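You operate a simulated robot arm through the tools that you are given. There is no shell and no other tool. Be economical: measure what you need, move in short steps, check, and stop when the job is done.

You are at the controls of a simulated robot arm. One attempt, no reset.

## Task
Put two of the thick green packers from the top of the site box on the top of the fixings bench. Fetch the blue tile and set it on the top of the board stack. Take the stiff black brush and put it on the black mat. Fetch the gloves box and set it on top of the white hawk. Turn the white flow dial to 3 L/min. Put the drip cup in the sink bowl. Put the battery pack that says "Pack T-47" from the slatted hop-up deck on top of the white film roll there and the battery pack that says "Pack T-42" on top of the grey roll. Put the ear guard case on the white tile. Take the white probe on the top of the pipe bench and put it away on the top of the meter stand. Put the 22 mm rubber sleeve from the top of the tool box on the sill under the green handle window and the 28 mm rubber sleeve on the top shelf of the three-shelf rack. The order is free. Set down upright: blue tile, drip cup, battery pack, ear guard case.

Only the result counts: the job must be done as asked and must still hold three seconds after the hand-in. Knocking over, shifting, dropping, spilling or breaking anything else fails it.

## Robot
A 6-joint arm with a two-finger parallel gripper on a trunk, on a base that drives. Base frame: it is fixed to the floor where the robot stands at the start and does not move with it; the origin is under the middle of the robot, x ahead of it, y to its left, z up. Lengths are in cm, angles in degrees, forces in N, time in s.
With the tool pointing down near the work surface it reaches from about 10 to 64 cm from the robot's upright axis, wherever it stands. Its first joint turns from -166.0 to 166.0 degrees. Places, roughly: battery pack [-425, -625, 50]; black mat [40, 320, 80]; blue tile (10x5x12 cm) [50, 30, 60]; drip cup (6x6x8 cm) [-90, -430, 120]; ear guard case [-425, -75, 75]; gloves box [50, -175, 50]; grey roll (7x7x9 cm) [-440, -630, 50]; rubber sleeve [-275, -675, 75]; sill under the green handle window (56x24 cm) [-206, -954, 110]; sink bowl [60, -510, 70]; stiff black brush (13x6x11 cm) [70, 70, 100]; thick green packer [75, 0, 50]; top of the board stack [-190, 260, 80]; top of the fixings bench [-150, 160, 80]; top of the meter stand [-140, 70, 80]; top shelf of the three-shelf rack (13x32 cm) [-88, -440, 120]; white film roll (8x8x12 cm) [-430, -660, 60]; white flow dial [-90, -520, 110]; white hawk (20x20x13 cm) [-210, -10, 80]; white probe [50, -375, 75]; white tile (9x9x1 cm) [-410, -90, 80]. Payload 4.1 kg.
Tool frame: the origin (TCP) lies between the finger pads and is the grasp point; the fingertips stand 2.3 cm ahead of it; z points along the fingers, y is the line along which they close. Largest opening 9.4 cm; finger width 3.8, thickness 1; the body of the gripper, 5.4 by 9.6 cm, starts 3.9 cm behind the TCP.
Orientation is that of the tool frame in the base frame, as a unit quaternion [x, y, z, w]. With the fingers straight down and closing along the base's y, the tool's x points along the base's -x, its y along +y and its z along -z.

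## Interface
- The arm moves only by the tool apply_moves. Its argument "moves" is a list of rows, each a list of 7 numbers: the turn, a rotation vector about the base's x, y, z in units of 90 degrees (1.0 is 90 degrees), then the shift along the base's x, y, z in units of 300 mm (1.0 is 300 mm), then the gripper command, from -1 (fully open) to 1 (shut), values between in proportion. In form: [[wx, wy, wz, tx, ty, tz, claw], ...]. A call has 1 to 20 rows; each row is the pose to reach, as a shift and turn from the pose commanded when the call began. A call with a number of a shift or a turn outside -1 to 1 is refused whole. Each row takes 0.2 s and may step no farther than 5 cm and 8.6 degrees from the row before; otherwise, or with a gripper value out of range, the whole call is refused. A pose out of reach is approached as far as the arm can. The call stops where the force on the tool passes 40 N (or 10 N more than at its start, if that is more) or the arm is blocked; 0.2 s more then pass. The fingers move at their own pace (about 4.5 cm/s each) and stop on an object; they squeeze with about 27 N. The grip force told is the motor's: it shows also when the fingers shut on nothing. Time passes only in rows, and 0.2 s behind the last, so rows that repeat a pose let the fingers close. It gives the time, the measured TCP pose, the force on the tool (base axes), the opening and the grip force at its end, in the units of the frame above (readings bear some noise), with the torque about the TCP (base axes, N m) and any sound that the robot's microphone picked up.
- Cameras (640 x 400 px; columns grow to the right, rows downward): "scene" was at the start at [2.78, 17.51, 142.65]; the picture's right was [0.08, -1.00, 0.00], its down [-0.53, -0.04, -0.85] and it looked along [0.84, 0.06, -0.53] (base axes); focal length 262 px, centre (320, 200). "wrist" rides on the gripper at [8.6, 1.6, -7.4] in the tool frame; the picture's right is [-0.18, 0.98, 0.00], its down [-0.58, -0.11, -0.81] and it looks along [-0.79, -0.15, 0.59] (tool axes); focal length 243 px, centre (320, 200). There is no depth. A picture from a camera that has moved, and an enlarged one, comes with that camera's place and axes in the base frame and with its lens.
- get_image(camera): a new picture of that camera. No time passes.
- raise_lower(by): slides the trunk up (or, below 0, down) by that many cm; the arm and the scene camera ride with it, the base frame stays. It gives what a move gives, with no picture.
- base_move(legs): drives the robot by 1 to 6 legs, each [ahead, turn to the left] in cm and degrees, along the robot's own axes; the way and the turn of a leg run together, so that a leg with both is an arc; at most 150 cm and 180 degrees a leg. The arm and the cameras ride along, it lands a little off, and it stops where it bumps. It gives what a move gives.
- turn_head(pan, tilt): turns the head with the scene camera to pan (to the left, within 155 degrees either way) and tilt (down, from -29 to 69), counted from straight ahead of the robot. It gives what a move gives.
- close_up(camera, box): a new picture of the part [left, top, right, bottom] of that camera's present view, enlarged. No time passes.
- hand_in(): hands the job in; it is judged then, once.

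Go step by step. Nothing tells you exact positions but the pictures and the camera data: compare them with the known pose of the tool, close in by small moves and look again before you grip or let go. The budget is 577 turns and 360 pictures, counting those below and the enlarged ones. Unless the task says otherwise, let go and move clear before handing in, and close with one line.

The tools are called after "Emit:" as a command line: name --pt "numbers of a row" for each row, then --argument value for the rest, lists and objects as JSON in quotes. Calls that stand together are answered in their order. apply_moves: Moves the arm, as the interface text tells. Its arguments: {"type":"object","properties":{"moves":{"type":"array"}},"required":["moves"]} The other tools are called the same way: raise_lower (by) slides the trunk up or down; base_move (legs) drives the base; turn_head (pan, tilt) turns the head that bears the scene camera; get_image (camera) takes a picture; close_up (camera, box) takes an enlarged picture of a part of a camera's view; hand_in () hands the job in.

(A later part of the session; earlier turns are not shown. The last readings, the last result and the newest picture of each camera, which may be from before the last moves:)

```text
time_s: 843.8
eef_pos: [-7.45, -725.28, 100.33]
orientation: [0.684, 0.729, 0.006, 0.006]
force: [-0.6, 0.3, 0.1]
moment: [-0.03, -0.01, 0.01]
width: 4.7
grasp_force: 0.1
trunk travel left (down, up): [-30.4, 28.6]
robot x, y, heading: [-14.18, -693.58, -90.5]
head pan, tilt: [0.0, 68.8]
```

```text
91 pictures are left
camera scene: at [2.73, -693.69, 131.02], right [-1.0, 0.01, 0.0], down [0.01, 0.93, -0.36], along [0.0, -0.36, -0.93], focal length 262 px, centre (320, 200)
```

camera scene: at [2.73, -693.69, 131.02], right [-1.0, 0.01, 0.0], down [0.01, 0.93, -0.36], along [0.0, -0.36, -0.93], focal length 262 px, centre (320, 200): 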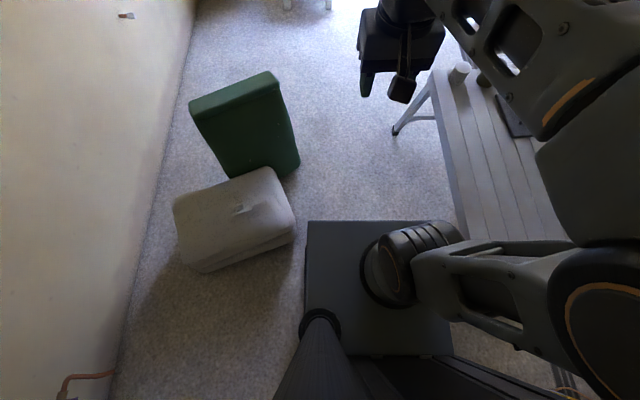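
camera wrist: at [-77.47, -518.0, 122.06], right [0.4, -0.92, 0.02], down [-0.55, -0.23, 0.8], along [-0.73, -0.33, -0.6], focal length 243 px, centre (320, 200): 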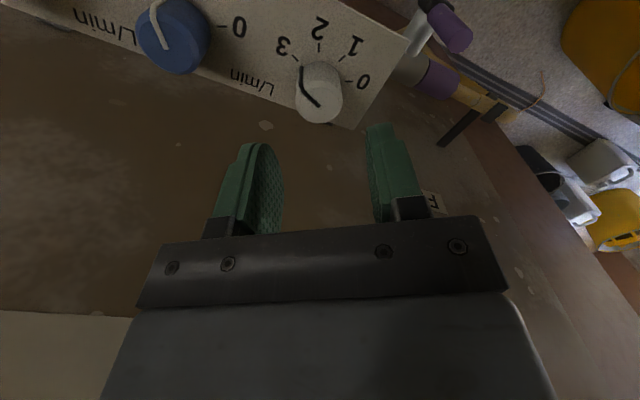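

Gap centred. Continue straight past the trestle.

Emit:
base_move --legs '[[60, 0.3]]'

Emit:
base_move --legs '[[75, 0]]'

Emit:
turn_head --pan -70 --tilt 25

Emit:
get_image --camera "scene"

```text
time_s: 847.1
eef_pos: [-7.65, -784.79, 100.23]
orientation: [0.683, 0.731, 0.006, 0.006]
force: [0.6, 0.1, 0.6]
moment: [-0.02, 0.0, 0.02]
width: 4.69
grasp_force: 0.1
trunk travel left (down, up): [-30.4, 28.6]
robot x, y, heading: [-14.01, -753.39, -90.1]
head pan, tilt: [0.0, 68.8]
```

```text
time_s: 851.2
eef_pos: [-8.25, -859.08, 100.2]
orientation: [0.685, 0.728, 0.007, 0.006]
force: [0.5, -1.0, 0.6]
moment: [0.01, 0.04, 0.0]
width: 4.7
grasp_force: 0.1
trunk travel left (down, up): [-30.4, 28.6]
robot x, y, heading: [-14.56, -827.87, -90.5]
head pan, tilt: [0.0, 68.8]
```

```text
time_s: 852.6
eef_pos: [-8.05, -859.25, 100.28]
orientation: [0.685, 0.728, 0.006, 0.006]
force: [-0.6, 1.2, 0.0]
moment: [-0.02, -0.03, 0.0]
width: 4.71
grasp_force: 0.0
trunk travel left (down, up): [-30.4, 28.6]
robot x, y, heading: [-14.23, -827.94, -90.4]
head pan, tilt: [-70.0, 25.0]
```

```text
90 pictures are left
camera scene: at [-6.48, -825.15, 136.96], right [-0.33, 0.94, 0.0], down [0.4, 0.14, -0.91], along [-0.85, -0.3, -0.42], focal length 262 px, centre (320, 200)
```

scene: 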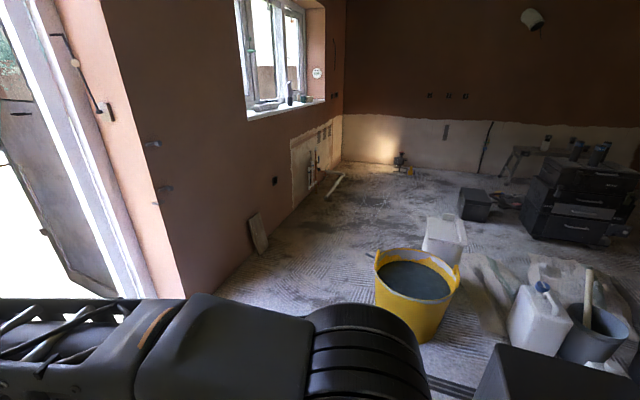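

The south area is clear along y≈-880. Drive west, then north up to the tool box.

Emit:
turn_head --pan 0 --tilt 35

Emit:
base_move --legs '[[50, 0], [0, -89.5], [150, 0], [92, 0], [0, -90]]'

Emit:
get_image --camera "scene"

```text
time_s: 854.0
eef_pos: [-8.13, -859.19, 100.25]
orientation: [0.685, 0.728, 0.007, 0.006]
force: [1.1, -0.6, 0.2]
moment: [0.02, 0.03, 0.0]
width: 4.71
grasp_force: 0.0
trunk travel left (down, up): [-30.4, 28.6]
robot x, y, heading: [-14.42, -828.01, -90.5]
head pan, tilt: [0.0, 35.0]
```

```text
time_s: 856.5
eef_pos: [-9.01, -902.16, 100.23]
orientation: [0.688, 0.725, 0.007, 0.006]
force: [0.7, -0.1, 0.4]
moment: [-0.01, 0.0, -0.03]
width: 4.69
grasp_force: 0.2
trunk travel left (down, up): [-30.4, 28.6]
robot x, y, heading: [-14.83, -870.75, -90.9]
head pan, tilt: [0.0, 35.0]
stopped in leg 1: the robot was blocked; the commanded pose is now the measured one
```

```text
89 pictures are left
camera scene: at [1.56, -873.97, 135.39], right [-1.0, 0.02, 0.0], down [0.01, 0.57, -0.82], along [-0.01, -0.82, -0.57], focal length 262 px, centre (320, 200)
```

scene: 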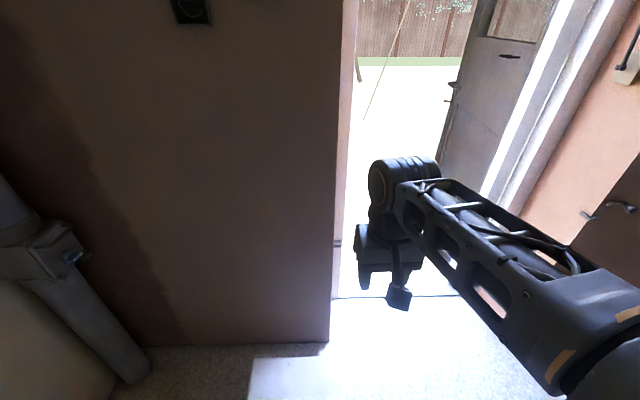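

I met the white stool; back off 8 cm and turn west from here.

Emit:
base_move --legs '[[-12, 0], [0, -89], [100, 0]]'

Emit:
get_image --camera "scene"

```text
time_s: 865.6
eef_pos: [-136.43, -861.45, 100.24]
orientation: [1.0, 0.0, 0.0, 0.008]
force: [0.0, -1.2, -1.0]
moment: [0.02, 0.01, 0.0]
width: 4.69
grasp_force: 0.2
trunk travel left (down, up): [-30.4, 28.6]
robot x, y, heading: [-104.76, -857.81, 175.0]
head pan, tilt: [0.0, 35.0]
stopped in leg 3: the robot was blocked; the commanded pose is now the measured one
```

```text
88 pictures are left
camera scene: at [-109.0, -874.3, 135.39], right [0.08, 1.0, 0.0], down [0.57, -0.05, -0.82], along [-0.82, 0.07, -0.57], focal length 262 px, centre (320, 200)
```

scene: 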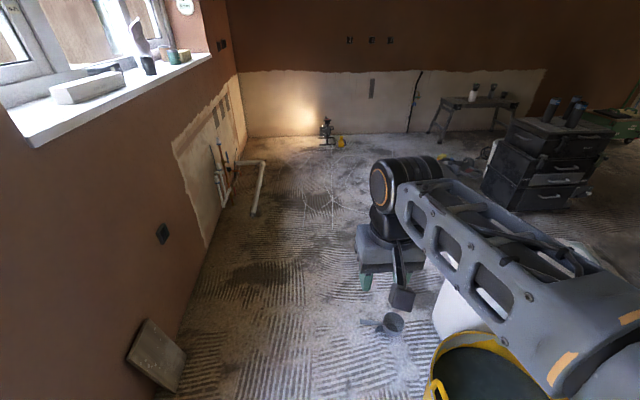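

Touching the other yellow tub. Back off, steer a little left (toward the window wall), and pass.

Emit:
base_move --legs '[[-14, 0], [0, 22], [70, 0], [0, -17]]'

Emit:
get_image --camera "scene"

```text
time_s: 872.6
eef_pos: [-187.98, -888.48, 100.29]
orientation: [0.998, 0.061, 0.0, 0.008]
force: [0.0, 0.7, 0.0]
moment: [0.03, 0.02, -0.01]
width: 4.71
grasp_force: 0.1
trunk travel left (down, up): [-30.4, 28.6]
robot x, y, heading: [-157.38, -881.09, -177.9]
head pan, tilt: [0.0, 35.0]
```

```text
87 pictures are left
camera scene: at [-159.4, -897.89, 135.39], right [-0.04, 1.0, 0.0], down [0.57, 0.02, -0.82], along [-0.82, -0.03, -0.57], focal length 262 px, centre (320, 200)
```

scene: 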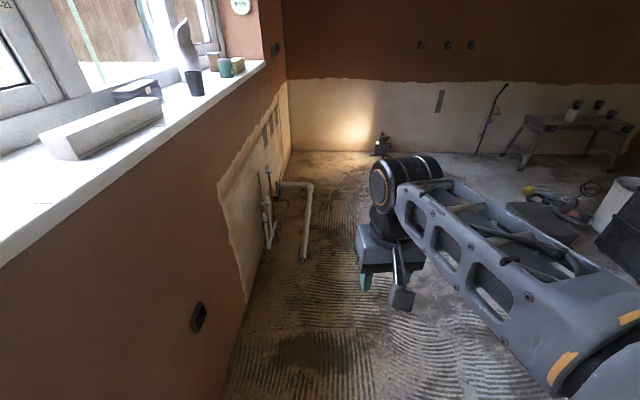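

Emit:
base_move --legs '[[100, 0], [0, -92], [70, 0]]'

Emit:
get_image --camera "scene"

```text
time_s: 880.6
eef_pos: [-274.26, -857.78, 100.32]
orientation: [0.851, -0.526, -0.005, 0.008]
force: [-0.3, 0.5, -0.8]
moment: [-0.01, -0.01, -0.01]
width: 4.69
grasp_force: 0.0
trunk travel left (down, up): [-30.4, 28.6]
robot x, y, heading: [-257.04, -884.39, 112.6]
head pan, tilt: [0.0, 35.0]
stopped in leg 2: the robot was blocked; the commanded pose is now the measured one
```

```text
86 pictures are left
camera scene: at [-273.47, -888.16, 135.39], right [0.92, 0.38, 0.0], down [0.22, -0.53, -0.82], along [-0.31, 0.76, -0.57], focal length 262 px, centre (320, 200)
```

scene: 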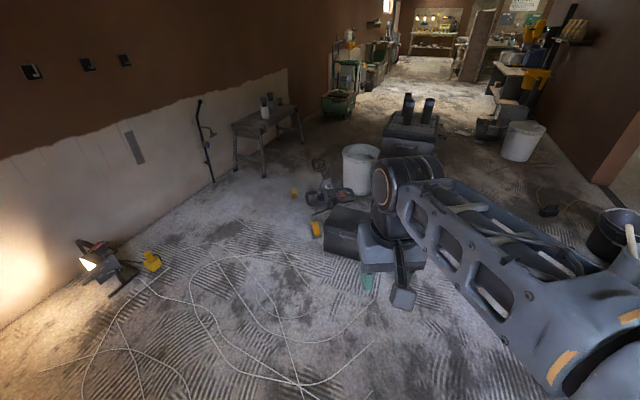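

Blocked while turning (probably my rear near the wall). Move forward a bit, then finish the turn.

Emit:
base_move --legs '[[25, 0], [0, -22.6]]'

Emit:
get_image --camera "scene"

```text
time_s: 883.6
eef_pos: [-272.0, -830.44, 100.16]
orientation: [0.732, -0.681, -0.005, 0.007]
force: [-0.2, -0.1, 0.3]
moment: [0.02, 0.0, -0.01]
width: 4.74
grasp_force: 0.0
trunk travel left (down, up): [-30.4, 28.6]
robot x, y, heading: [-265.84, -862.08, 90.0]
head pan, tilt: [0.0, 35.0]
```

```text
85 pictures are left
camera scene: at [-282.82, -859.01, 135.39], right [1.0, 0.0, 0.0], down [0.0, -0.57, -0.82], along [0.0, 0.82, -0.57], focal length 262 px, centre (320, 200)
```

scene: 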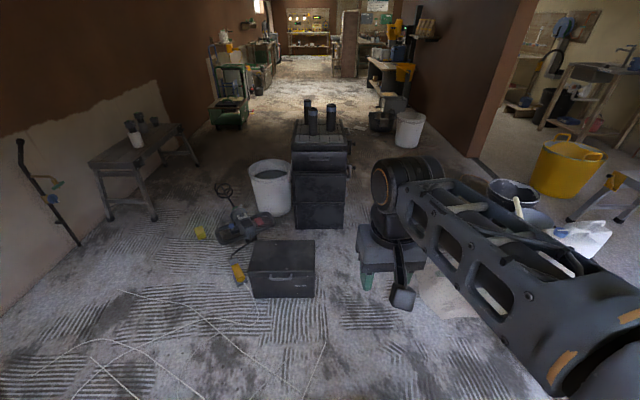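

Good view from the south. I'll move up to about (-256,-757), between the case and the plaster sheets.

Emit:
base_move --legs '[[0, -6], [85, 0], [0, 6]]'

Emit:
get_image --camera "scene"

```text
time_s: 889.2
eef_pos: [-265.56, -746.12, 100.3]
orientation: [0.746, -0.666, -0.006, 0.007]
force: [1.1, -0.6, 0.0]
moment: [0.02, 0.0, -0.01]
width: 4.7
grasp_force: 0.1
trunk travel left (down, up): [-30.4, 28.6]
robot x, y, heading: [-258.21, -777.17, 91.9]
head pan, tilt: [0.0, 35.0]
```

```text
84 pictures are left
camera scene: at [-275.28, -775.02, 135.39], right [1.0, 0.04, 0.0], down [0.02, -0.57, -0.82], along [-0.03, 0.82, -0.57], focal length 262 px, centre (320, 200)
```

scene: 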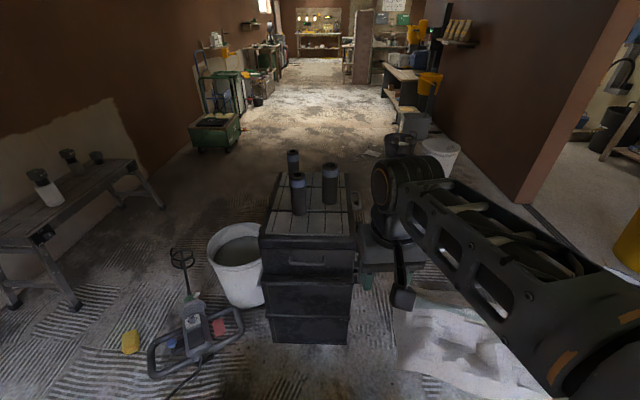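

Triangulated from both sides: A (28 mm) at (-275,-685.4), B (22 mm) at (-286.6,-693.5), tops z≈88, box top z≈70. Move forward 26 cm.

Emit:
base_move --legs '[[26, -1.9]]'

Emit:
get_image --camera "scene"

```text
time_s: 891.0
eef_pos: [-265.18, -724.77, 100.29]
orientation: [0.735, -0.678, -0.006, 0.006]
force: [0.3, -0.8, 0.3]
moment: [0.02, -0.03, 0.03]
width: 4.68
grasp_force: 0.1
trunk travel left (down, up): [-30.4, 28.6]
robot x, y, heading: [-258.43, -755.82, 98.0]
head pan, tilt: [0.0, 35.0]
stopped in leg 1: the robot was blocked; the commanded pose is now the measured one
```

```text
83 pictures are left
camera scene: at [-275.56, -755.41, 135.39], right [0.99, 0.13, 0.0], down [0.08, -0.57, -0.82], along [-0.11, 0.81, -0.57], focal length 262 px, centre (320, 200)
```

scene: 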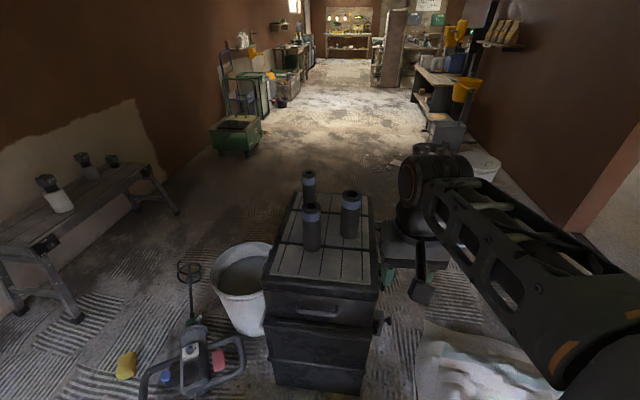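

Touched the case slightly; back off 2 cm. From here I'll take B (22 mm) first for the window sill, with a 45° forward tilt along its bearing.

Emit:
base_move --legs '[[-2, 0]]'

Emit:
apply_moves --pt "0 0 0.07 -0.08 0.07 0.06 -1" --pt "0 0 0.14 -0.17 0.15 0.12 -1" --pt "0 0 0.211 -0.26 0.22 0.18 -1" --pt "0 0 0.211 -0.36 0.3 0.2 -1"

Emit:
apply_moves --pt "0.08 0.035 0 0 0 0 -1" --pt "0.16 0.07 0 0 0 0 -1" --pt "0.24 0.105 0 0 0 0 -1" --pt "0.32 0.14 0 0 0 0 -1" --pt "0.4 0.175 0 0 0 0 -1" --pt "0.458 0.2 0 0 0 0 -1"

Emit:
get_image --camera "wrist"

Emit:
get_image --camera "scene"

```text
time_s: 891.7
eef_pos: [-264.85, -726.72, 100.19]
orientation: [0.735, -0.678, -0.005, 0.007]
force: [-0.1, 0.6, 0.3]
moment: [0.01, -0.03, 0.01]
width: 4.7
grasp_force: 0.1
trunk travel left (down, up): [-30.4, 28.6]
robot x, y, heading: [-258.21, -758.26, 97.5]
head pan, tilt: [0.0, 35.0]
```

```text
time_s: 892.7
eef_pos: [-276.06, -717.69, 106.36]
orientation: [0.837, -0.547, -0.005, 0.007]
force: [-1.2, -0.5, 0.6]
moment: [-0.04, 0.0, 0.01]
width: 9.42
grasp_force: 0.1
trunk travel left (down, up): [-30.4, 28.6]
robot x, y, heading: [-258.37, -757.97, 97.6]
head pan, tilt: [0.0, 35.0]
```

```text
time_s: 894.1
eef_pos: [-275.82, -717.69, 106.24]
orientation: [0.775, -0.502, -0.326, -0.203]
force: [-0.4, 0.0, -0.7]
moment: [-0.01, 0.01, 0.01]
width: 9.39
grasp_force: 0.0
trunk travel left (down, up): [-30.4, 28.6]
robot x, y, heading: [-258.17, -757.76, 97.5]
head pan, tilt: [0.0, 35.0]
```

```text
82 pictures are left
camera wrist: at [-272.47, -728.76, 105.38], right [-0.95, -0.29, 0.14], down [0.18, -0.1, 0.98], along [-0.27, 0.95, 0.14], focal length 243 px, centre (320, 200)
```

wrist: 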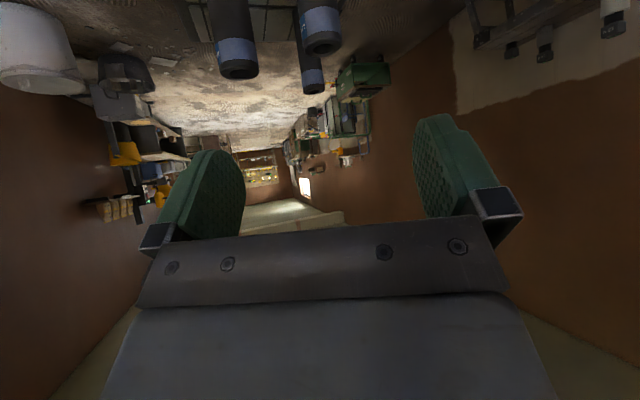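

```text
81 pictures are left
camera scene: at [-275.29, -757.4, 135.39], right [0.99, 0.13, 0.0], down [0.08, -0.57, -0.82], along [-0.11, 0.81, -0.57], focal length 262 px, centre (320, 200)
```

scene: 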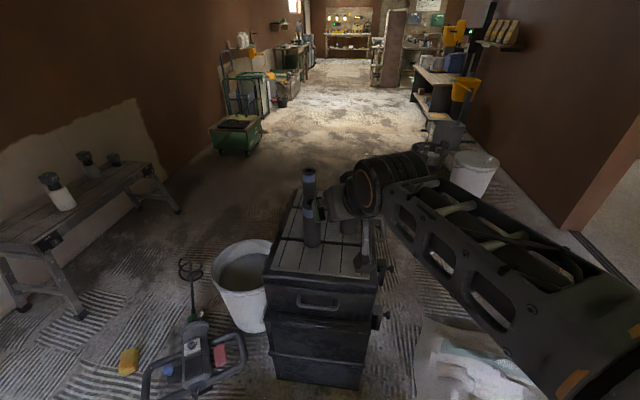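

B lies right on the tool axis. Move 23 cm along it and check.

Emit:
apply_moves --pt "0 0 0 -0.043 0.099 -0.108 -1" --pt "0 0 0 -0.087 0.199 -0.217 -1" --pt "0 0 0 -0.13 0.299 -0.326 -1" --pt "0 0 0 -0.174 0.398 -0.435 -1" --pt "0 0 0 -0.217 0.498 -0.543 -1"

Emit:
get_image --camera "wrist"

Emit:
close_up --camera "scene" --box '[250, 130, 410, 270]'

```text
time_s: 895.3
eef_pos: [-282.35, -702.33, 89.81]
orientation: [0.775, -0.503, -0.325, -0.202]
force: [0.7, -1.0, 0.3]
moment: [0.0, -0.01, 0.0]
width: 9.43
grasp_force: 0.1
trunk travel left (down, up): [-30.4, 28.6]
robot x, y, heading: [-258.28, -758.2, 97.5]
head pan, tilt: [0.0, 35.0]
```

```text
80 pictures are left
camera wrist: at [-279.17, -713.57, 89.01], right [-0.95, -0.29, 0.14], down [0.18, -0.1, 0.98], along [-0.27, 0.95, 0.14], focal length 243 px, centre (320, 200)
```

wrist: 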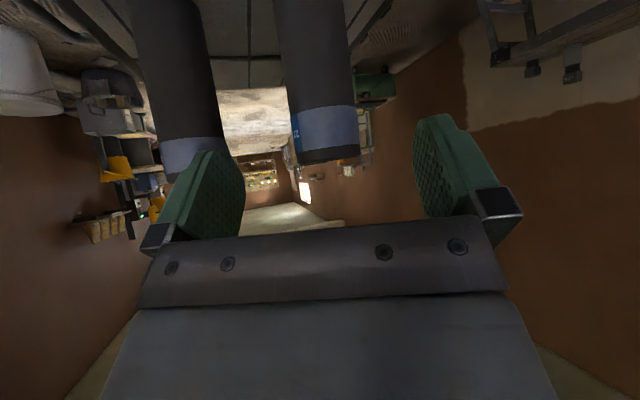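

```text
2.86 times, centred on (330, 200) of scene
camera zoom: at [-275.28, -757.43, 135.39], right [0.99, 0.13, 0.0], down [0.08, -0.57, -0.82], along [-0.11, 0.81, -0.57], focal length 749 px, centre (291, 200)
```

zoom: 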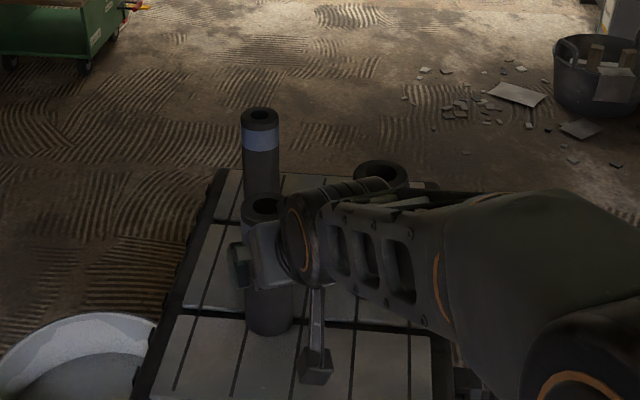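

Centred on B. Move in the last 13.5 cm and close.

Emit:
apply_moves --pt "0 0 0 -0.043 0.097 -0.1 -1" --pt "0 0 0 -0.083 0.19 -0.2 -1" --pt "0 0 0 -0.127 0.285 -0.31 -1" --pt "0 0 0 -0.127 0.285 -0.31 1" --pt "0 0 0 -0.127 0.285 -0.31 1" --pt "0 0 0 -0.127 0.285 -0.31 1" --pt "0 0 0 -0.127 0.285 -0.31 1" --pt "0 0 0 -0.127 0.285 -0.31 1"

Emit:
get_image --camera "wrist"

Emit:
close_up --camera "scene" --box '[250, 130, 410, 270]'

```text
time_s: 897.1
eef_pos: [-286.29, -694.14, 80.45]
orientation: [0.775, -0.503, -0.325, -0.203]
force: [0.0, 0.4, -0.3]
moment: [0.01, -0.02, 0.0]
width: 5.42
grasp_force: 27.1
trunk travel left (down, up): [-30.4, 28.6]
robot x, y, heading: [-258.82, -758.04, 97.5]
head pan, tilt: [0.0, 35.0]
```

```text
78 pictures are left
camera wrist: at [-283.07, -705.19, 79.6], right [-0.95, -0.29, 0.14], down [0.18, -0.09, 0.98], along [-0.27, 0.95, 0.14], focal length 243 px, centre (320, 200)
```

wrist: 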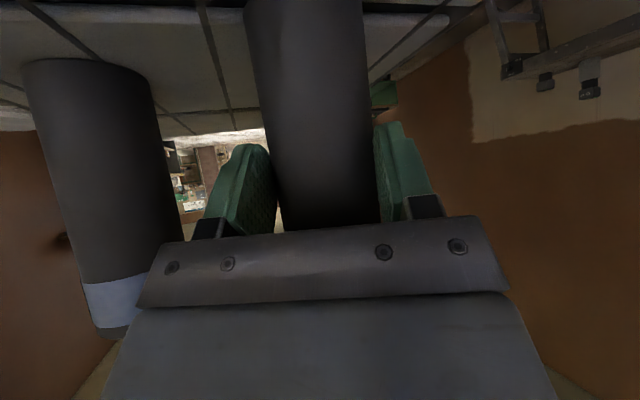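

```text
2.86 times, centred on (330, 200) of scene
camera zoom: at [-275.3, -757.4, 135.39], right [0.99, 0.13, 0.0], down [0.08, -0.57, -0.82], along [-0.11, 0.81, -0.57], focal length 749 px, centre (291, 200)
```

zoom: 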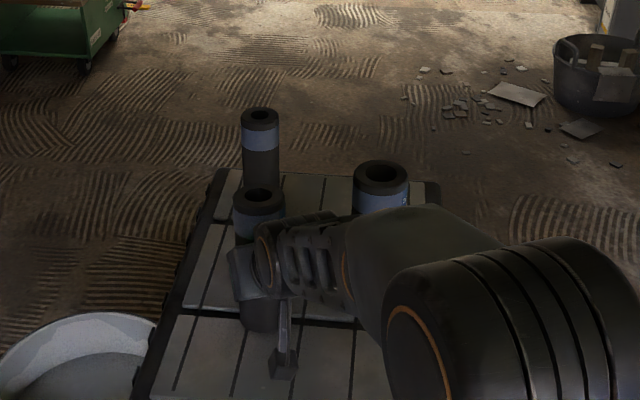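

Gripped. Lift straight up, then pull back.

Emit:
apply_moves --pt "0 0 0 0 0 0.03 1" --pt "0 0 0 0 0 0.1 1" --pt "0 0 0 0 0 0.22 1" --pt "0 0 0 0 0 0.36 1" --pt "0 0 0 0.02 -0.04 0.5 1" --pt "0 0 0 0.06 -0.13 0.6 1" --pt "0 0 0 0.12 -0.25 0.66 1" --pt "0 0 0 0.18 -0.38 0.7 1" --pt "0 0 0 0.24 -0.52 0.72 1" --pt "0 0 0 0.3 -0.66 0.72 1"

Emit:
get_image --camera "scene"

```text
time_s: 899.3
eef_pos: [-277.16, -713.73, 102.19]
orientation: [0.775, -0.503, -0.325, -0.203]
force: [0.0, 0.6, -1.0]
moment: [0.0, 0.01, 0.0]
width: 5.38
grasp_force: 27.1
trunk travel left (down, up): [-30.4, 28.6]
robot x, y, heading: [-258.34, -758.07, 97.3]
head pan, tilt: [0.0, 35.0]
```

```text
76 pictures are left
camera scene: at [-275.3, -757.38, 135.39], right [0.99, 0.13, 0.0], down [0.08, -0.57, -0.82], along [-0.11, 0.81, -0.57], focal length 262 px, centre (320, 200)
```

scene: 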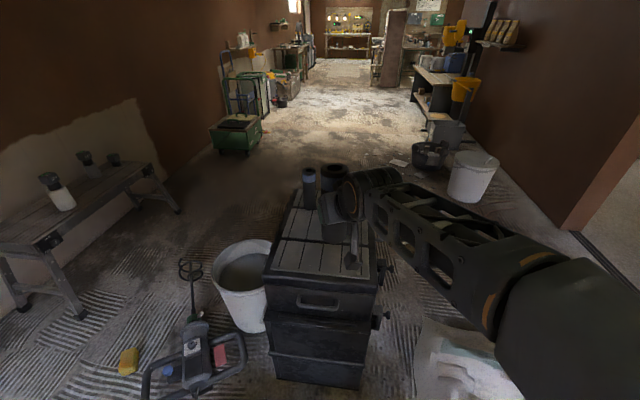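

The 22 mm sleeve is held upright. Raise, back out past the case, and drive to the window sill.

Emit:
raise_lower --by 24

Emit:
base_move --legs '[[-32, 0], [0, -7.3], [-72, 0]]'

Emit:
get_image --camera "scene"

```text
time_s: 901.8
eef_pos: [-277.09, -713.74, 126.17]
orientation: [0.775, -0.504, -0.324, -0.203]
force: [-0.5, 0.3, -0.2]
moment: [-0.01, 0.02, -0.03]
width: 5.4
grasp_force: 26.8
trunk travel left (down, up): [-54.4, 4.6]
robot x, y, heading: [-258.11, -757.68, 97.7]
head pan, tilt: [0.0, 35.0]
```

```text
time_s: 908.1
eef_pos: [-266.45, -815.57, 126.09]
orientation: [0.745, -0.547, -0.312, -0.221]
force: [-0.6, 0.3, -1.0]
moment: [0.0, 0.0, 0.01]
width: 5.41
grasp_force: 26.9
trunk travel left (down, up): [-54.4, 4.6]
robot x, y, heading: [-252.71, -861.6, 90.7]
head pan, tilt: [0.0, 35.0]
```

```text
75 pictures are left
camera scene: at [-269.71, -859.2, 159.39], right [1.0, 0.02, 0.0], down [0.01, -0.57, -0.82], along [-0.01, 0.82, -0.57], focal length 262 px, centre (320, 200)
```

scene: 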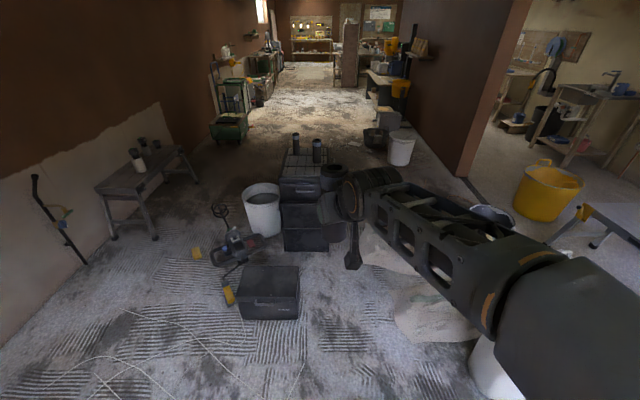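

The case looks unmoved. Continue to the window.

Emit:
base_move --legs '[[0, -110.7], [62, 0], [0, -70]]'

Emit:
get_image --camera "scene"

```text
time_s: 919.2
eef_pos: [-179.33, -926.97, 126.08]
orientation: [0.54, 0.75, -0.218, 0.315]
force: [-0.3, 0.4, 0.3]
moment: [0.02, -0.01, 0.05]
width: 5.32
grasp_force: 27.3
trunk travel left (down, up): [-54.4, 4.6]
robot x, y, heading: [-193.81, -881.36, -88.2]
head pan, tilt: [0.0, 35.0]
```

```text
74 pictures are left
camera scene: at [-177.29, -883.46, 159.39], right [-1.0, -0.04, 0.0], down [-0.02, 0.57, -0.82], along [0.03, -0.82, -0.57], focal length 262 px, centre (320, 200)
```

scene: 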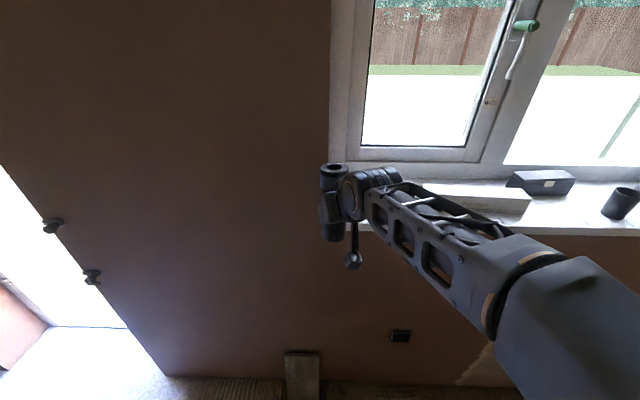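

The free sill spot is at about (-193,-951), left of the white box. Swing the tilted tool round and move the sleeve over it.

Emit:
apply_moves --pt "0 0 -0.05 -0.1 0.02 0.02 1" --pt "0 0 -0.1 -0.2 0.03 0.03 1" --pt "0 0 -0.15 -0.3 0.03 0.03 1" --pt "0 0 -0.2 -0.4 0 0.03 1" --pt "0 0 -0.2 -0.45 -0.12 0.03 1" --pt "0 0 -0.2 -0.457 -0.27 0.03 1" --pt "0 0 -0.2 -0.457 -0.42 0.03 1" --pt "0 0 -0.2 -0.457 -0.56 0.03 1" --pt "0 0 -0.2 -0.457 -0.68 0.03 1" --pt "0 0 -0.2 -0.457 -0.77 0.02 1"

Emit:
get_image --camera "scene"

Emit:
get_image --camera "wrist"

```text
time_s: 921.4
eef_pos: [-193.01, -950.22, 126.66]
orientation: [0.651, 0.656, -0.265, 0.276]
force: [0.1, 0.9, -0.7]
moment: [0.06, -0.01, 0.01]
width: 5.3
grasp_force: 27.1
trunk travel left (down, up): [-54.4, 4.6]
robot x, y, heading: [-194.2, -880.99, -87.9]
head pan, tilt: [0.0, 35.0]
```

```text
73 pictures are left
camera scene: at [-177.29, -883.53, 159.39], right [-1.0, -0.04, 0.0], down [-0.02, 0.57, -0.82], along [0.03, -0.82, -0.57], focal length 262 px, centre (320, 200)
```

scene: 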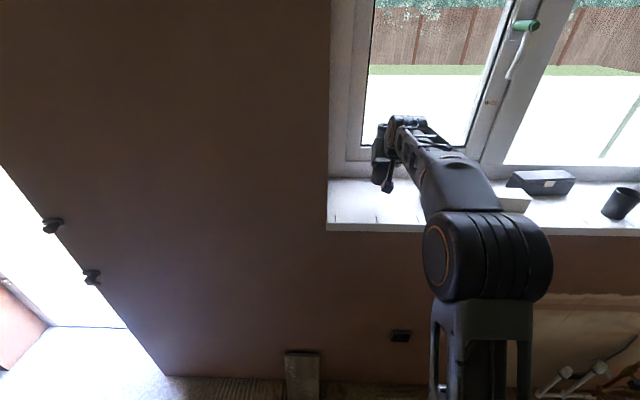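

```text
72 pictures are left
camera wrist: at [-191.6, -938.92, 125.88], right [0.98, -0.12, 0.14], down [-0.12, 0.16, 0.98], along [-0.14, -0.98, 0.14], focal length 243 px, centre (320, 200)
```

wrist: 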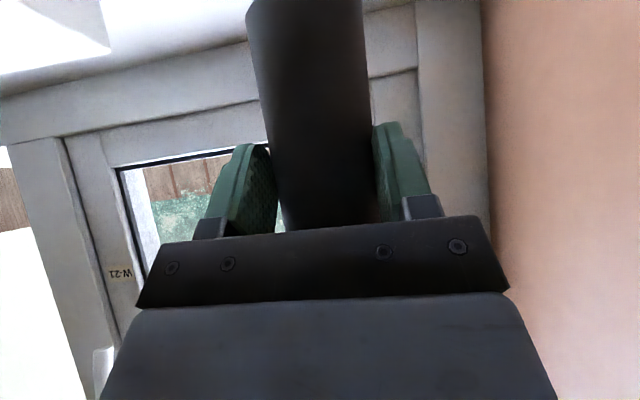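

Sill is clear below. Lower gently.

Emit:
apply_moves --pt "0 0 0 0 0 -0.08 1" --pt "0 0 0 0 0 -0.14 1" --pt "0 0 0 0 0 -0.17 1" --pt "0 0 0 0 0 -0.19 1" --pt "0 0 0 0 0 -0.205 1" --pt "0 0 0 0 0 -0.22 1" --pt "0 0 0 0 0 -0.235 1"

Emit:
close_up --camera "scene" --box '[310, 90, 480, 250]'

```text
time_s: 923.0
eef_pos: [-193.13, -950.18, 119.66]
orientation: [0.65, 0.656, -0.265, 0.277]
force: [0.0, -0.5, -0.2]
moment: [-0.01, -0.01, -0.02]
width: 5.31
grasp_force: 26.8
trunk travel left (down, up): [-54.4, 4.6]
robot x, y, heading: [-193.96, -881.14, -87.8]
head pan, tilt: [0.0, 35.0]
```

```text
2.50 times, centred on (395, 170) of scene
camera zoom: at [-177.29, -883.47, 159.39], right [-1.0, -0.04, 0.0], down [-0.02, 0.57, -0.82], along [0.03, -0.82, -0.57], focal length 655 px, centre (132, 275)
```

zoom: 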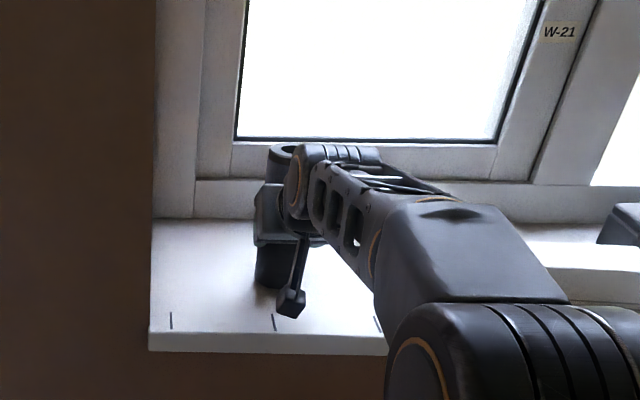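

Almost down; finer steps to contact.

Emit:
apply_moves --pt "0 0 0 0 0 -0.01 1" --pt "0 0 0 0 0 -0.02 1" --pt "0 0 0 0 0 -0.03 1" --pt "0 0 0 0 0 -0.04 1" --pt "0 0 0 0 0 -0.05 1" --pt "0 0 0 0 0 -0.06 1"

Emit:
get_image --camera "wrist"

```text
time_s: 924.4
eef_pos: [-193.0, -950.22, 119.15]
orientation: [0.646, 0.653, -0.273, 0.286]
force: [0.9, -6.0, 10.0]
moment: [-0.97, 0.05, 0.07]
width: 5.32
grasp_force: 26.5
trunk travel left (down, up): [-54.4, 4.6]
robot x, y, heading: [-194.04, -881.33, -88.1]
head pan, tilt: [0.0, 35.0]
stopped in row 6: the force on the tool passed its limit at 41 N (the readings are from after the stop); the commanded pose is now the measured one
```

```text
70 pictures are left
camera wrist: at [-191.53, -938.94, 117.95], right [0.98, -0.11, 0.14], down [-0.12, 0.18, 0.98], along [-0.14, -0.98, 0.17], focal length 243 px, centre (320, 200)
```

wrist: 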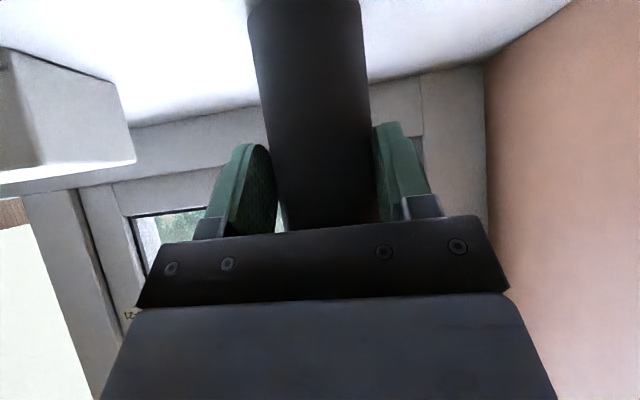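

Contact. Release slowly and withdraw along the tool axis.

Emit:
apply_moves --pt "0.008 0 0 0 0 0.004 1" --pt "0.015 0 0 0 0 0.004 0.4" --pt "0.015 0 0 0 0 0.004 -0.1" --pt "0.015 0 0 0 0 0.004 -0.6" --pt "0.015 0 0 0 0 0.004 -0.9" --pt "0.015 0 0 0 0.05 0.05 -0.9" --pt "0.015 0 0 0 0.13 0.13 -0.9" --pt "0.015 0 0 0 0.23 0.23 -0.9" --pt "0.015 0 0 0 0.34 0.33 -0.9" --pt "0.015 0 0 0 0.45 0.4 -0.9"

Emit:
get_image --camera "scene"

```text
time_s: 926.5
eef_pos: [-193.45, -936.51, 130.75]
orientation: [0.651, 0.658, -0.262, 0.275]
force: [0.1, 0.4, 0.3]
moment: [0.01, 0.01, -0.01]
width: 8.94
grasp_force: 0.0
trunk travel left (down, up): [-54.4, 4.6]
robot x, y, heading: [-194.28, -881.14, -87.7]
head pan, tilt: [0.0, 35.0]
```

```text
69 pictures are left
camera scene: at [-177.29, -883.37, 159.39], right [-1.0, -0.04, 0.0], down [-0.02, 0.57, -0.82], along [0.03, -0.82, -0.57], focal length 262 px, centre (320, 200)
```

scene: 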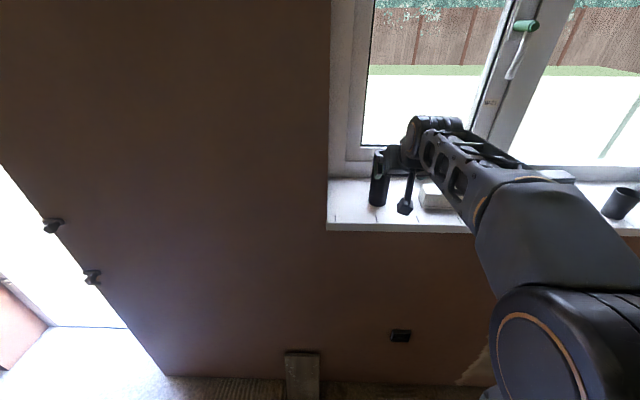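

The 22 mm sleeve stands on the sill. Retract and go back for the 28 mm sleeve.

Emit:
apply_moves --pt "0 0 0 0 0.12 0 -0.9" --pt "0 0 0 0 0.24 0 -0.9" --pt "0 0 0 0 0.3 0 -0.9"

Emit:
close_up --camera "scene" --box '[320, 100, 520, 250]'

Emit:
base_move --legs '[[-8, 0], [0, -110], [64, 0], [0, -72]]'

Emit:
get_image --camera "scene"

```text
time_s: 927.4
eef_pos: [-193.03, -927.62, 130.84]
orientation: [0.651, 0.658, -0.261, 0.274]
force: [0.3, -0.8, -0.8]
moment: [0.02, 0.01, 0.02]
width: 8.91
grasp_force: 0.0
trunk travel left (down, up): [-54.4, 4.6]
robot x, y, heading: [-193.52, -881.04, -87.6]
head pan, tilt: [0.0, 35.0]
```

```text
2.67 times, centred on (420, 175) of scene
camera zoom: at [-177.29, -883.43, 159.39], right [-1.0, -0.04, 0.0], down [-0.02, 0.57, -0.82], along [0.03, -0.82, -0.57], focal length 699 px, centre (53, 267)
```

zoom: 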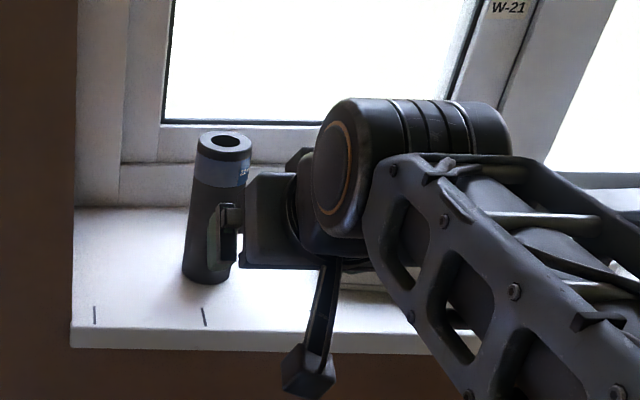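

```text
time_s: 928.4
eef_pos: [-193.36, -920.99, 130.94]
orientation: [0.65, 0.658, -0.262, 0.275]
force: [0.2, -0.2, 0.3]
moment: [0.03, 0.02, -0.02]
width: 8.92
grasp_force: 0.1
trunk travel left (down, up): [-54.4, 4.6]
robot x, y, heading: [-194.03, -874.25, -87.9]
head pan, tilt: [0.0, 35.0]
stopped in leg 1: the robot was blocked; the commanded pose is now the measured one
```

```text
67 pictures are left
camera scene: at [-177.52, -876.85, 159.39], right [-1.0, -0.04, 0.0], down [-0.02, 0.57, -0.82], along [0.03, -0.82, -0.57], focal length 262 px, centre (320, 200)
```

scene: 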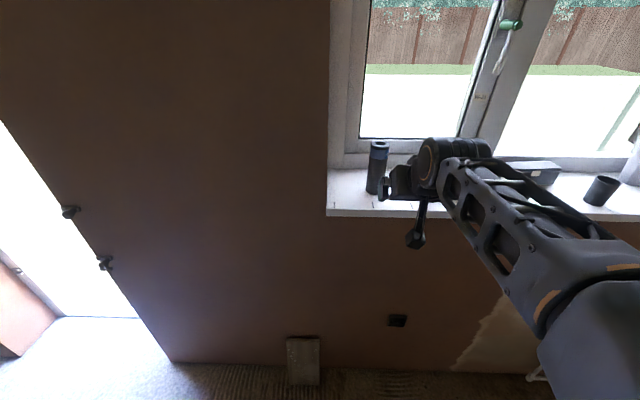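

Something small behind (the scoop) stopped me; go forward again, then turn where I turned before.

Emit:
base_move --legs '[[8, 0], [0, -110], [64, 0], [0, -70]]'

Emit:
get_image --camera "scene"

```text
time_s: 940.2
eef_pos: [-256.77, -819.75, 130.84]
orientation: [0.666, -0.642, -0.278, -0.259]
force: [-0.3, 0.0, 0.0]
moment: [0.01, -0.03, -0.01]
width: 8.92
grasp_force: 0.2
trunk travel left (down, up): [-54.4, 4.6]
robot x, y, heading: [-254.52, -866.31, 93.3]
head pan, tilt: [0.0, 35.0]
```

```text
66 pictures are left
camera scene: at [-271.71, -864.64, 159.39], right [1.0, 0.06, 0.0], down [0.03, -0.57, -0.82], along [-0.05, 0.82, -0.57], focal length 262 px, centre (320, 200)
```

scene: 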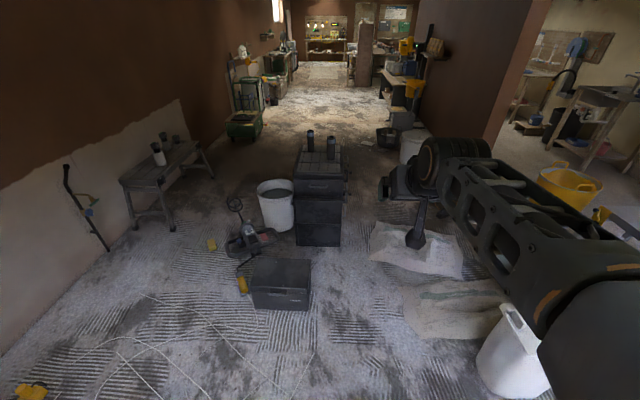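

Emit:
base_move --legs '[[0, -4], [111, 0]]'

Emit:
get_image --camera "scene"

```text
time_s: 946.4
eef_pos: [-251.68, -708.71, 130.71]
orientation: [-0.64, 0.668, 0.267, 0.27]
force: [0.9, 0.4, 0.3]
moment: [-0.01, 0.0, -0.02]
width: 8.95
grasp_force: 0.0
trunk travel left (down, up): [-54.4, 4.6]
robot x, y, heading: [-253.37, -755.23, 89.2]
head pan, tilt: [0.0, 35.0]
```

```text
65 pictures are left
camera scene: at [-269.99, -752.27, 159.39], right [1.0, -0.02, 0.0], down [-0.01, -0.57, -0.82], along [0.01, 0.82, -0.57], focal length 262 px, centre (320, 200)
```

scene: 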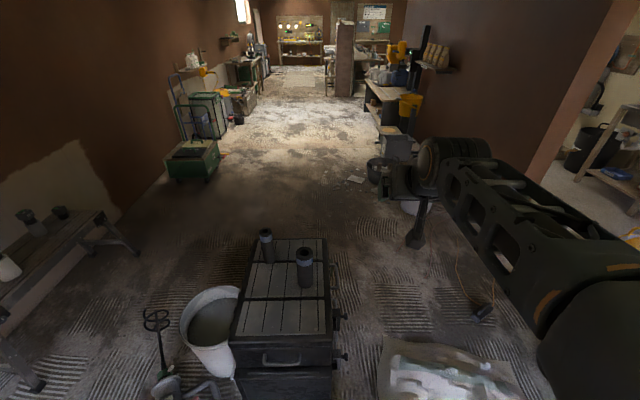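

A (28 mm) confirmed at (-275.3,-685.3). Lower the trunk and line up the tilted tool along its bearing.

Emit:
raise_lower --by -24

Emit:
apply_moves --pt "0 0 0.05 -0.12 -0.01 0 -1" --pt "0 0 0.1 -0.24 -0.03 0 -1" --pt "0 0 0.16 -0.37 -0.05 0 -1" --pt "0 0 0.208 -0.5 -0.05 0 -1" --pt "0 0 0.208 -0.527 -0.05 0 -1"

Emit:
get_image --camera "wrist"

```text
time_s: 948.9
eef_pos: [-251.63, -708.8, 106.84]
orientation: [-0.64, 0.668, 0.267, 0.27]
force: [0.0, 0.0, -0.2]
moment: [0.04, 0.01, 0.01]
width: 8.92
grasp_force: 0.1
trunk travel left (down, up): [-30.4, 28.6]
robot x, y, heading: [-253.32, -755.26, 88.9]
head pan, tilt: [0.0, 35.0]
```

```text
time_s: 950.1
eef_pos: [-267.51, -709.98, 106.81]
orientation: [0.741, -0.554, -0.308, -0.222]
force: [0.2, 1.1, 0.5]
moment: [0.02, -0.02, 0.01]
width: 9.42
grasp_force: 0.1
trunk travel left (down, up): [-30.4, 28.6]
robot x, y, heading: [-253.44, -755.53, 89.1]
head pan, tilt: [0.0, 35.0]
```

```text
64 pictures are left
camera wrist: at [-265.81, -721.41, 106.07], right [-0.98, -0.15, 0.14], down [0.16, -0.11, 0.98], along [-0.14, 0.98, 0.13], focal length 243 px, centre (320, 200)
```

wrist: 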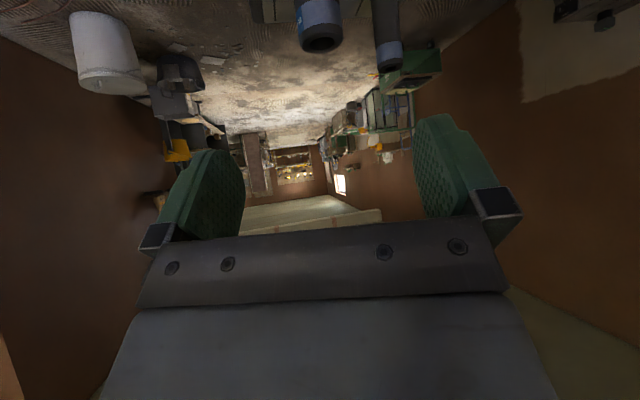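

Emit:
apply_moves --pt "0 0 0 -0.032 0.103 -0.109 -1" --pt "0 0 0 -0.064 0.206 -0.218 -1" --pt "0 0 0 -0.096 0.308 -0.328 -1" --pt "0 0 0 -0.128 0.411 -0.437 -1" --pt "0 0 0 -0.16 0.514 -0.546 -1"

Emit:
get_image --camera "wrist"

```text
time_s: 951.3
eef_pos: [-272.01, -694.86, 90.32]
orientation: [0.74, -0.555, -0.307, -0.222]
force: [0.1, 0.6, 0.3]
moment: [-0.02, -0.02, 0.03]
width: 9.41
grasp_force: 0.2
trunk travel left (down, up): [-30.4, 28.6]
robot x, y, heading: [-253.24, -755.43, 88.9]
head pan, tilt: [0.0, 35.0]
```

```text
63 pictures are left
camera wrist: at [-270.41, -706.25, 89.53], right [-0.98, -0.15, 0.14], down [0.16, -0.11, 0.98], along [-0.13, 0.98, 0.13], focal length 243 px, centre (320, 200)
```

wrist: 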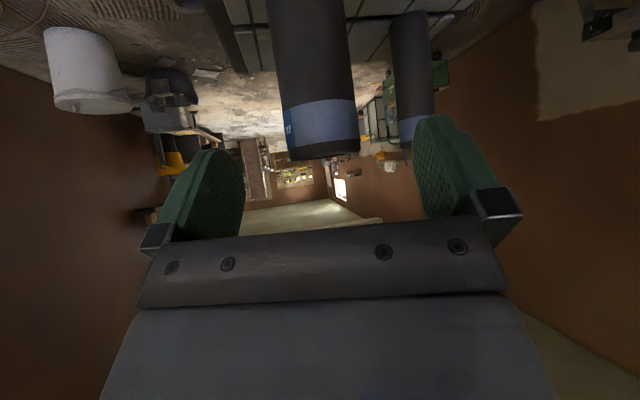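

Emit:
apply_moves --pt "0 0 0 -0.032 0.104 -0.11 -1" --pt "0 0 0 -0.064 0.208 -0.22 -1" --pt "0 0 0 -0.097 0.313 -0.332 -1" --pt "0 0 0 -0.097 0.313 -0.332 1" --pt "0 0 0 -0.097 0.313 -0.332 1" --pt "0 0 0 -0.097 0.313 -0.332 1" --pt "0 0 0 -0.097 0.313 -0.332 1" --pt "0 0 0 -0.097 0.313 -0.332 1"

Emit:
get_image --camera "wrist"

```text
time_s: 952.1
eef_pos: [-275.01, -685.23, 83.02]
orientation: [0.734, -0.549, -0.324, -0.235]
force: [3.4, 1.0, 15.4]
moment: [0.63, -0.54, -0.07]
width: 8.01
grasp_force: 6.3
trunk travel left (down, up): [-30.4, 28.6]
robot x, y, heading: [-253.27, -755.23, 88.8]
head pan, tilt: [0.0, 35.0]
stopped in row 4: the force on the tool passed its limit at 51 N (the readings are from after the stop); the commanded pose is now the measured one
```

```text
62 pictures are left
camera wrist: at [-273.35, -696.62, 81.78], right [-0.98, -0.16, 0.15], down [0.17, -0.15, 0.97], along [-0.13, 0.97, 0.18], focal length 243 px, centre (320, 200)
```

wrist: 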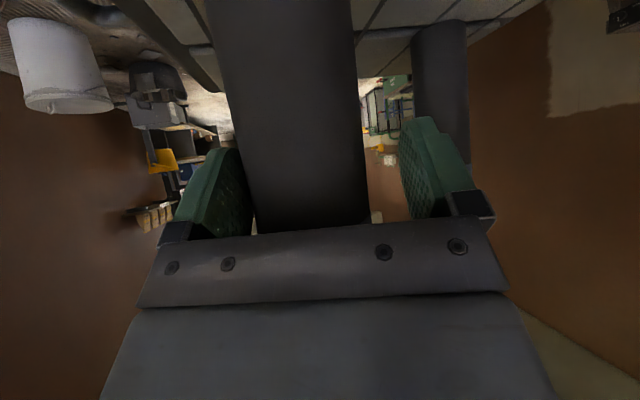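

The palm met the tube's rim. Back off 1.5 cm along the axis, then close.

Emit:
apply_moves --pt "0 0 0 0.008 -0.025 0.035 -1" --pt "0 0 0 0.01 -0.03 0.04 -1" --pt "0 0 0 0.01 -0.03 0.04 -1" --pt "0 0 0 0.01 -0.03 0.04 -1"

Emit:
get_image --camera "wrist"

Emit:
close_up --camera "scene" --box '[210, 200, 400, 360]'

```text
time_s: 953.1
eef_pos: [-274.8, -686.21, 83.68]
orientation: [0.736, -0.551, -0.32, -0.231]
force: [0.2, -0.4, 0.0]
moment: [0.02, -0.02, 0.0]
width: 9.39
grasp_force: 0.1
trunk travel left (down, up): [-30.4, 28.6]
robot x, y, heading: [-253.41, -754.9, 88.9]
head pan, tilt: [0.0, 35.0]
```

```text
61 pictures are left
camera wrist: at [-273.14, -697.59, 82.53], right [-0.98, -0.16, 0.15], down [0.17, -0.14, 0.98], along [-0.13, 0.98, 0.17], focal length 243 px, centre (320, 200)
```

wrist: 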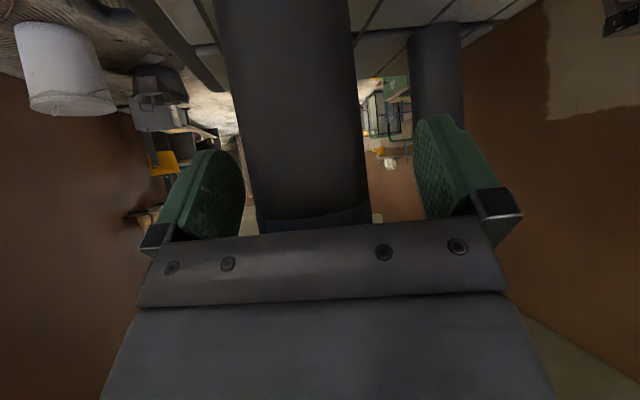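

```text
2.50 times, centred on (305, 280) of scene
camera zoom: at [-270.0, -752.27, 135.39], right [1.0, -0.02, 0.0], down [-0.01, -0.57, -0.82], along [0.01, 0.82, -0.57], focal length 655 px, centre (358, 0)
```

zoom: 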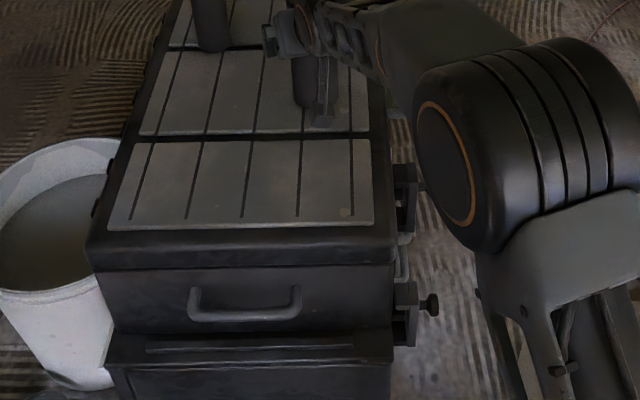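

Emit:
apply_moves --pt "0 0 0 0 0 0 0" --pt "0 0 0 0 0 0 1" --pt "0 0 0 0 0 0 1" --pt "0 0 0 0 0 0 1" --pt "0 0 0 0 0 0 1"

Emit:
apply_moves --pt "0 0 0 0 0 0.03 1" --pt "0 0 0 0 0 0.1 1" --pt "0 0 0 0 0 0.22 1" --pt "0 0 0 0 0 0.36 1" --pt "0 0 0 0.02 -0.04 0.48 1" --pt "0 0 0 0.05 -0.14 0.56 1" --pt "0 0 0 0.09 -0.26 0.6 1" --pt "0 0 0 0.13 -0.4 0.62 1" --pt "0 0 0 0.17 -0.54 0.62 1" --pt "0 0 0 0.21 -0.68 0.62 1"

Emit:
get_image --camera "scene"

Emit:
get_image --camera "wrist"

```text
time_s: 954.3
eef_pos: [-274.87, -686.15, 83.7]
orientation: [0.735, -0.551, -0.321, -0.232]
force: [0.3, 0.5, 0.5]
moment: [0.05, -0.03, 0.0]
width: 6.01
grasp_force: 26.7
trunk travel left (down, up): [-30.4, 28.6]
robot x, y, heading: [-253.21, -755.17, 89.1]
head pan, tilt: [0.0, 35.0]
```

```text
time_s: 956.5
eef_pos: [-268.34, -706.65, 102.4]
orientation: [0.735, -0.551, -0.321, -0.232]
force: [-0.4, 0.5, -0.8]
moment: [-0.02, 0.01, 0.0]
width: 6.0
grasp_force: 27.3
trunk travel left (down, up): [-30.4, 28.6]
robot x, y, heading: [-253.25, -755.36, 89.0]
head pan, tilt: [0.0, 35.0]
```

```text
59 pictures are left
camera scene: at [-270.0, -752.25, 135.39], right [1.0, -0.02, 0.0], down [-0.01, -0.57, -0.82], along [0.01, 0.82, -0.57], focal length 262 px, centre (320, 200)
```

scene: 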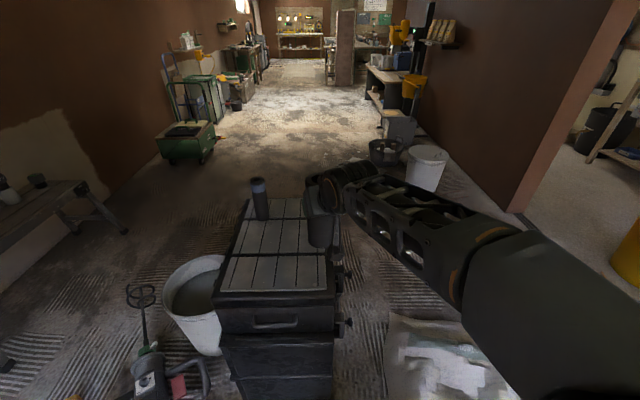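

```text
58 pictures are left
camera wrist: at [-266.67, -718.11, 101.17], right [-0.98, -0.16, 0.15], down [0.17, -0.14, 0.98], along [-0.13, 0.98, 0.17], focal length 243 px, centre (320, 200)
```

wrist: 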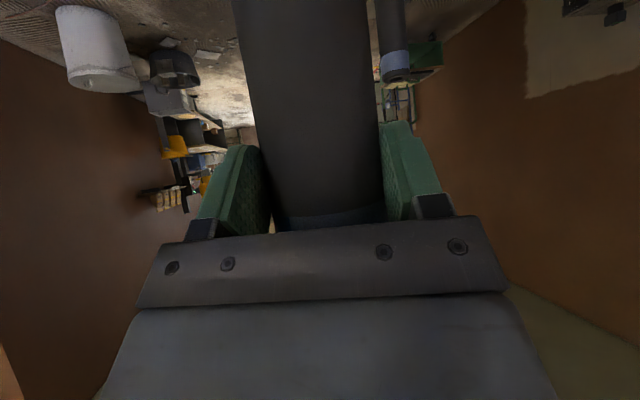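

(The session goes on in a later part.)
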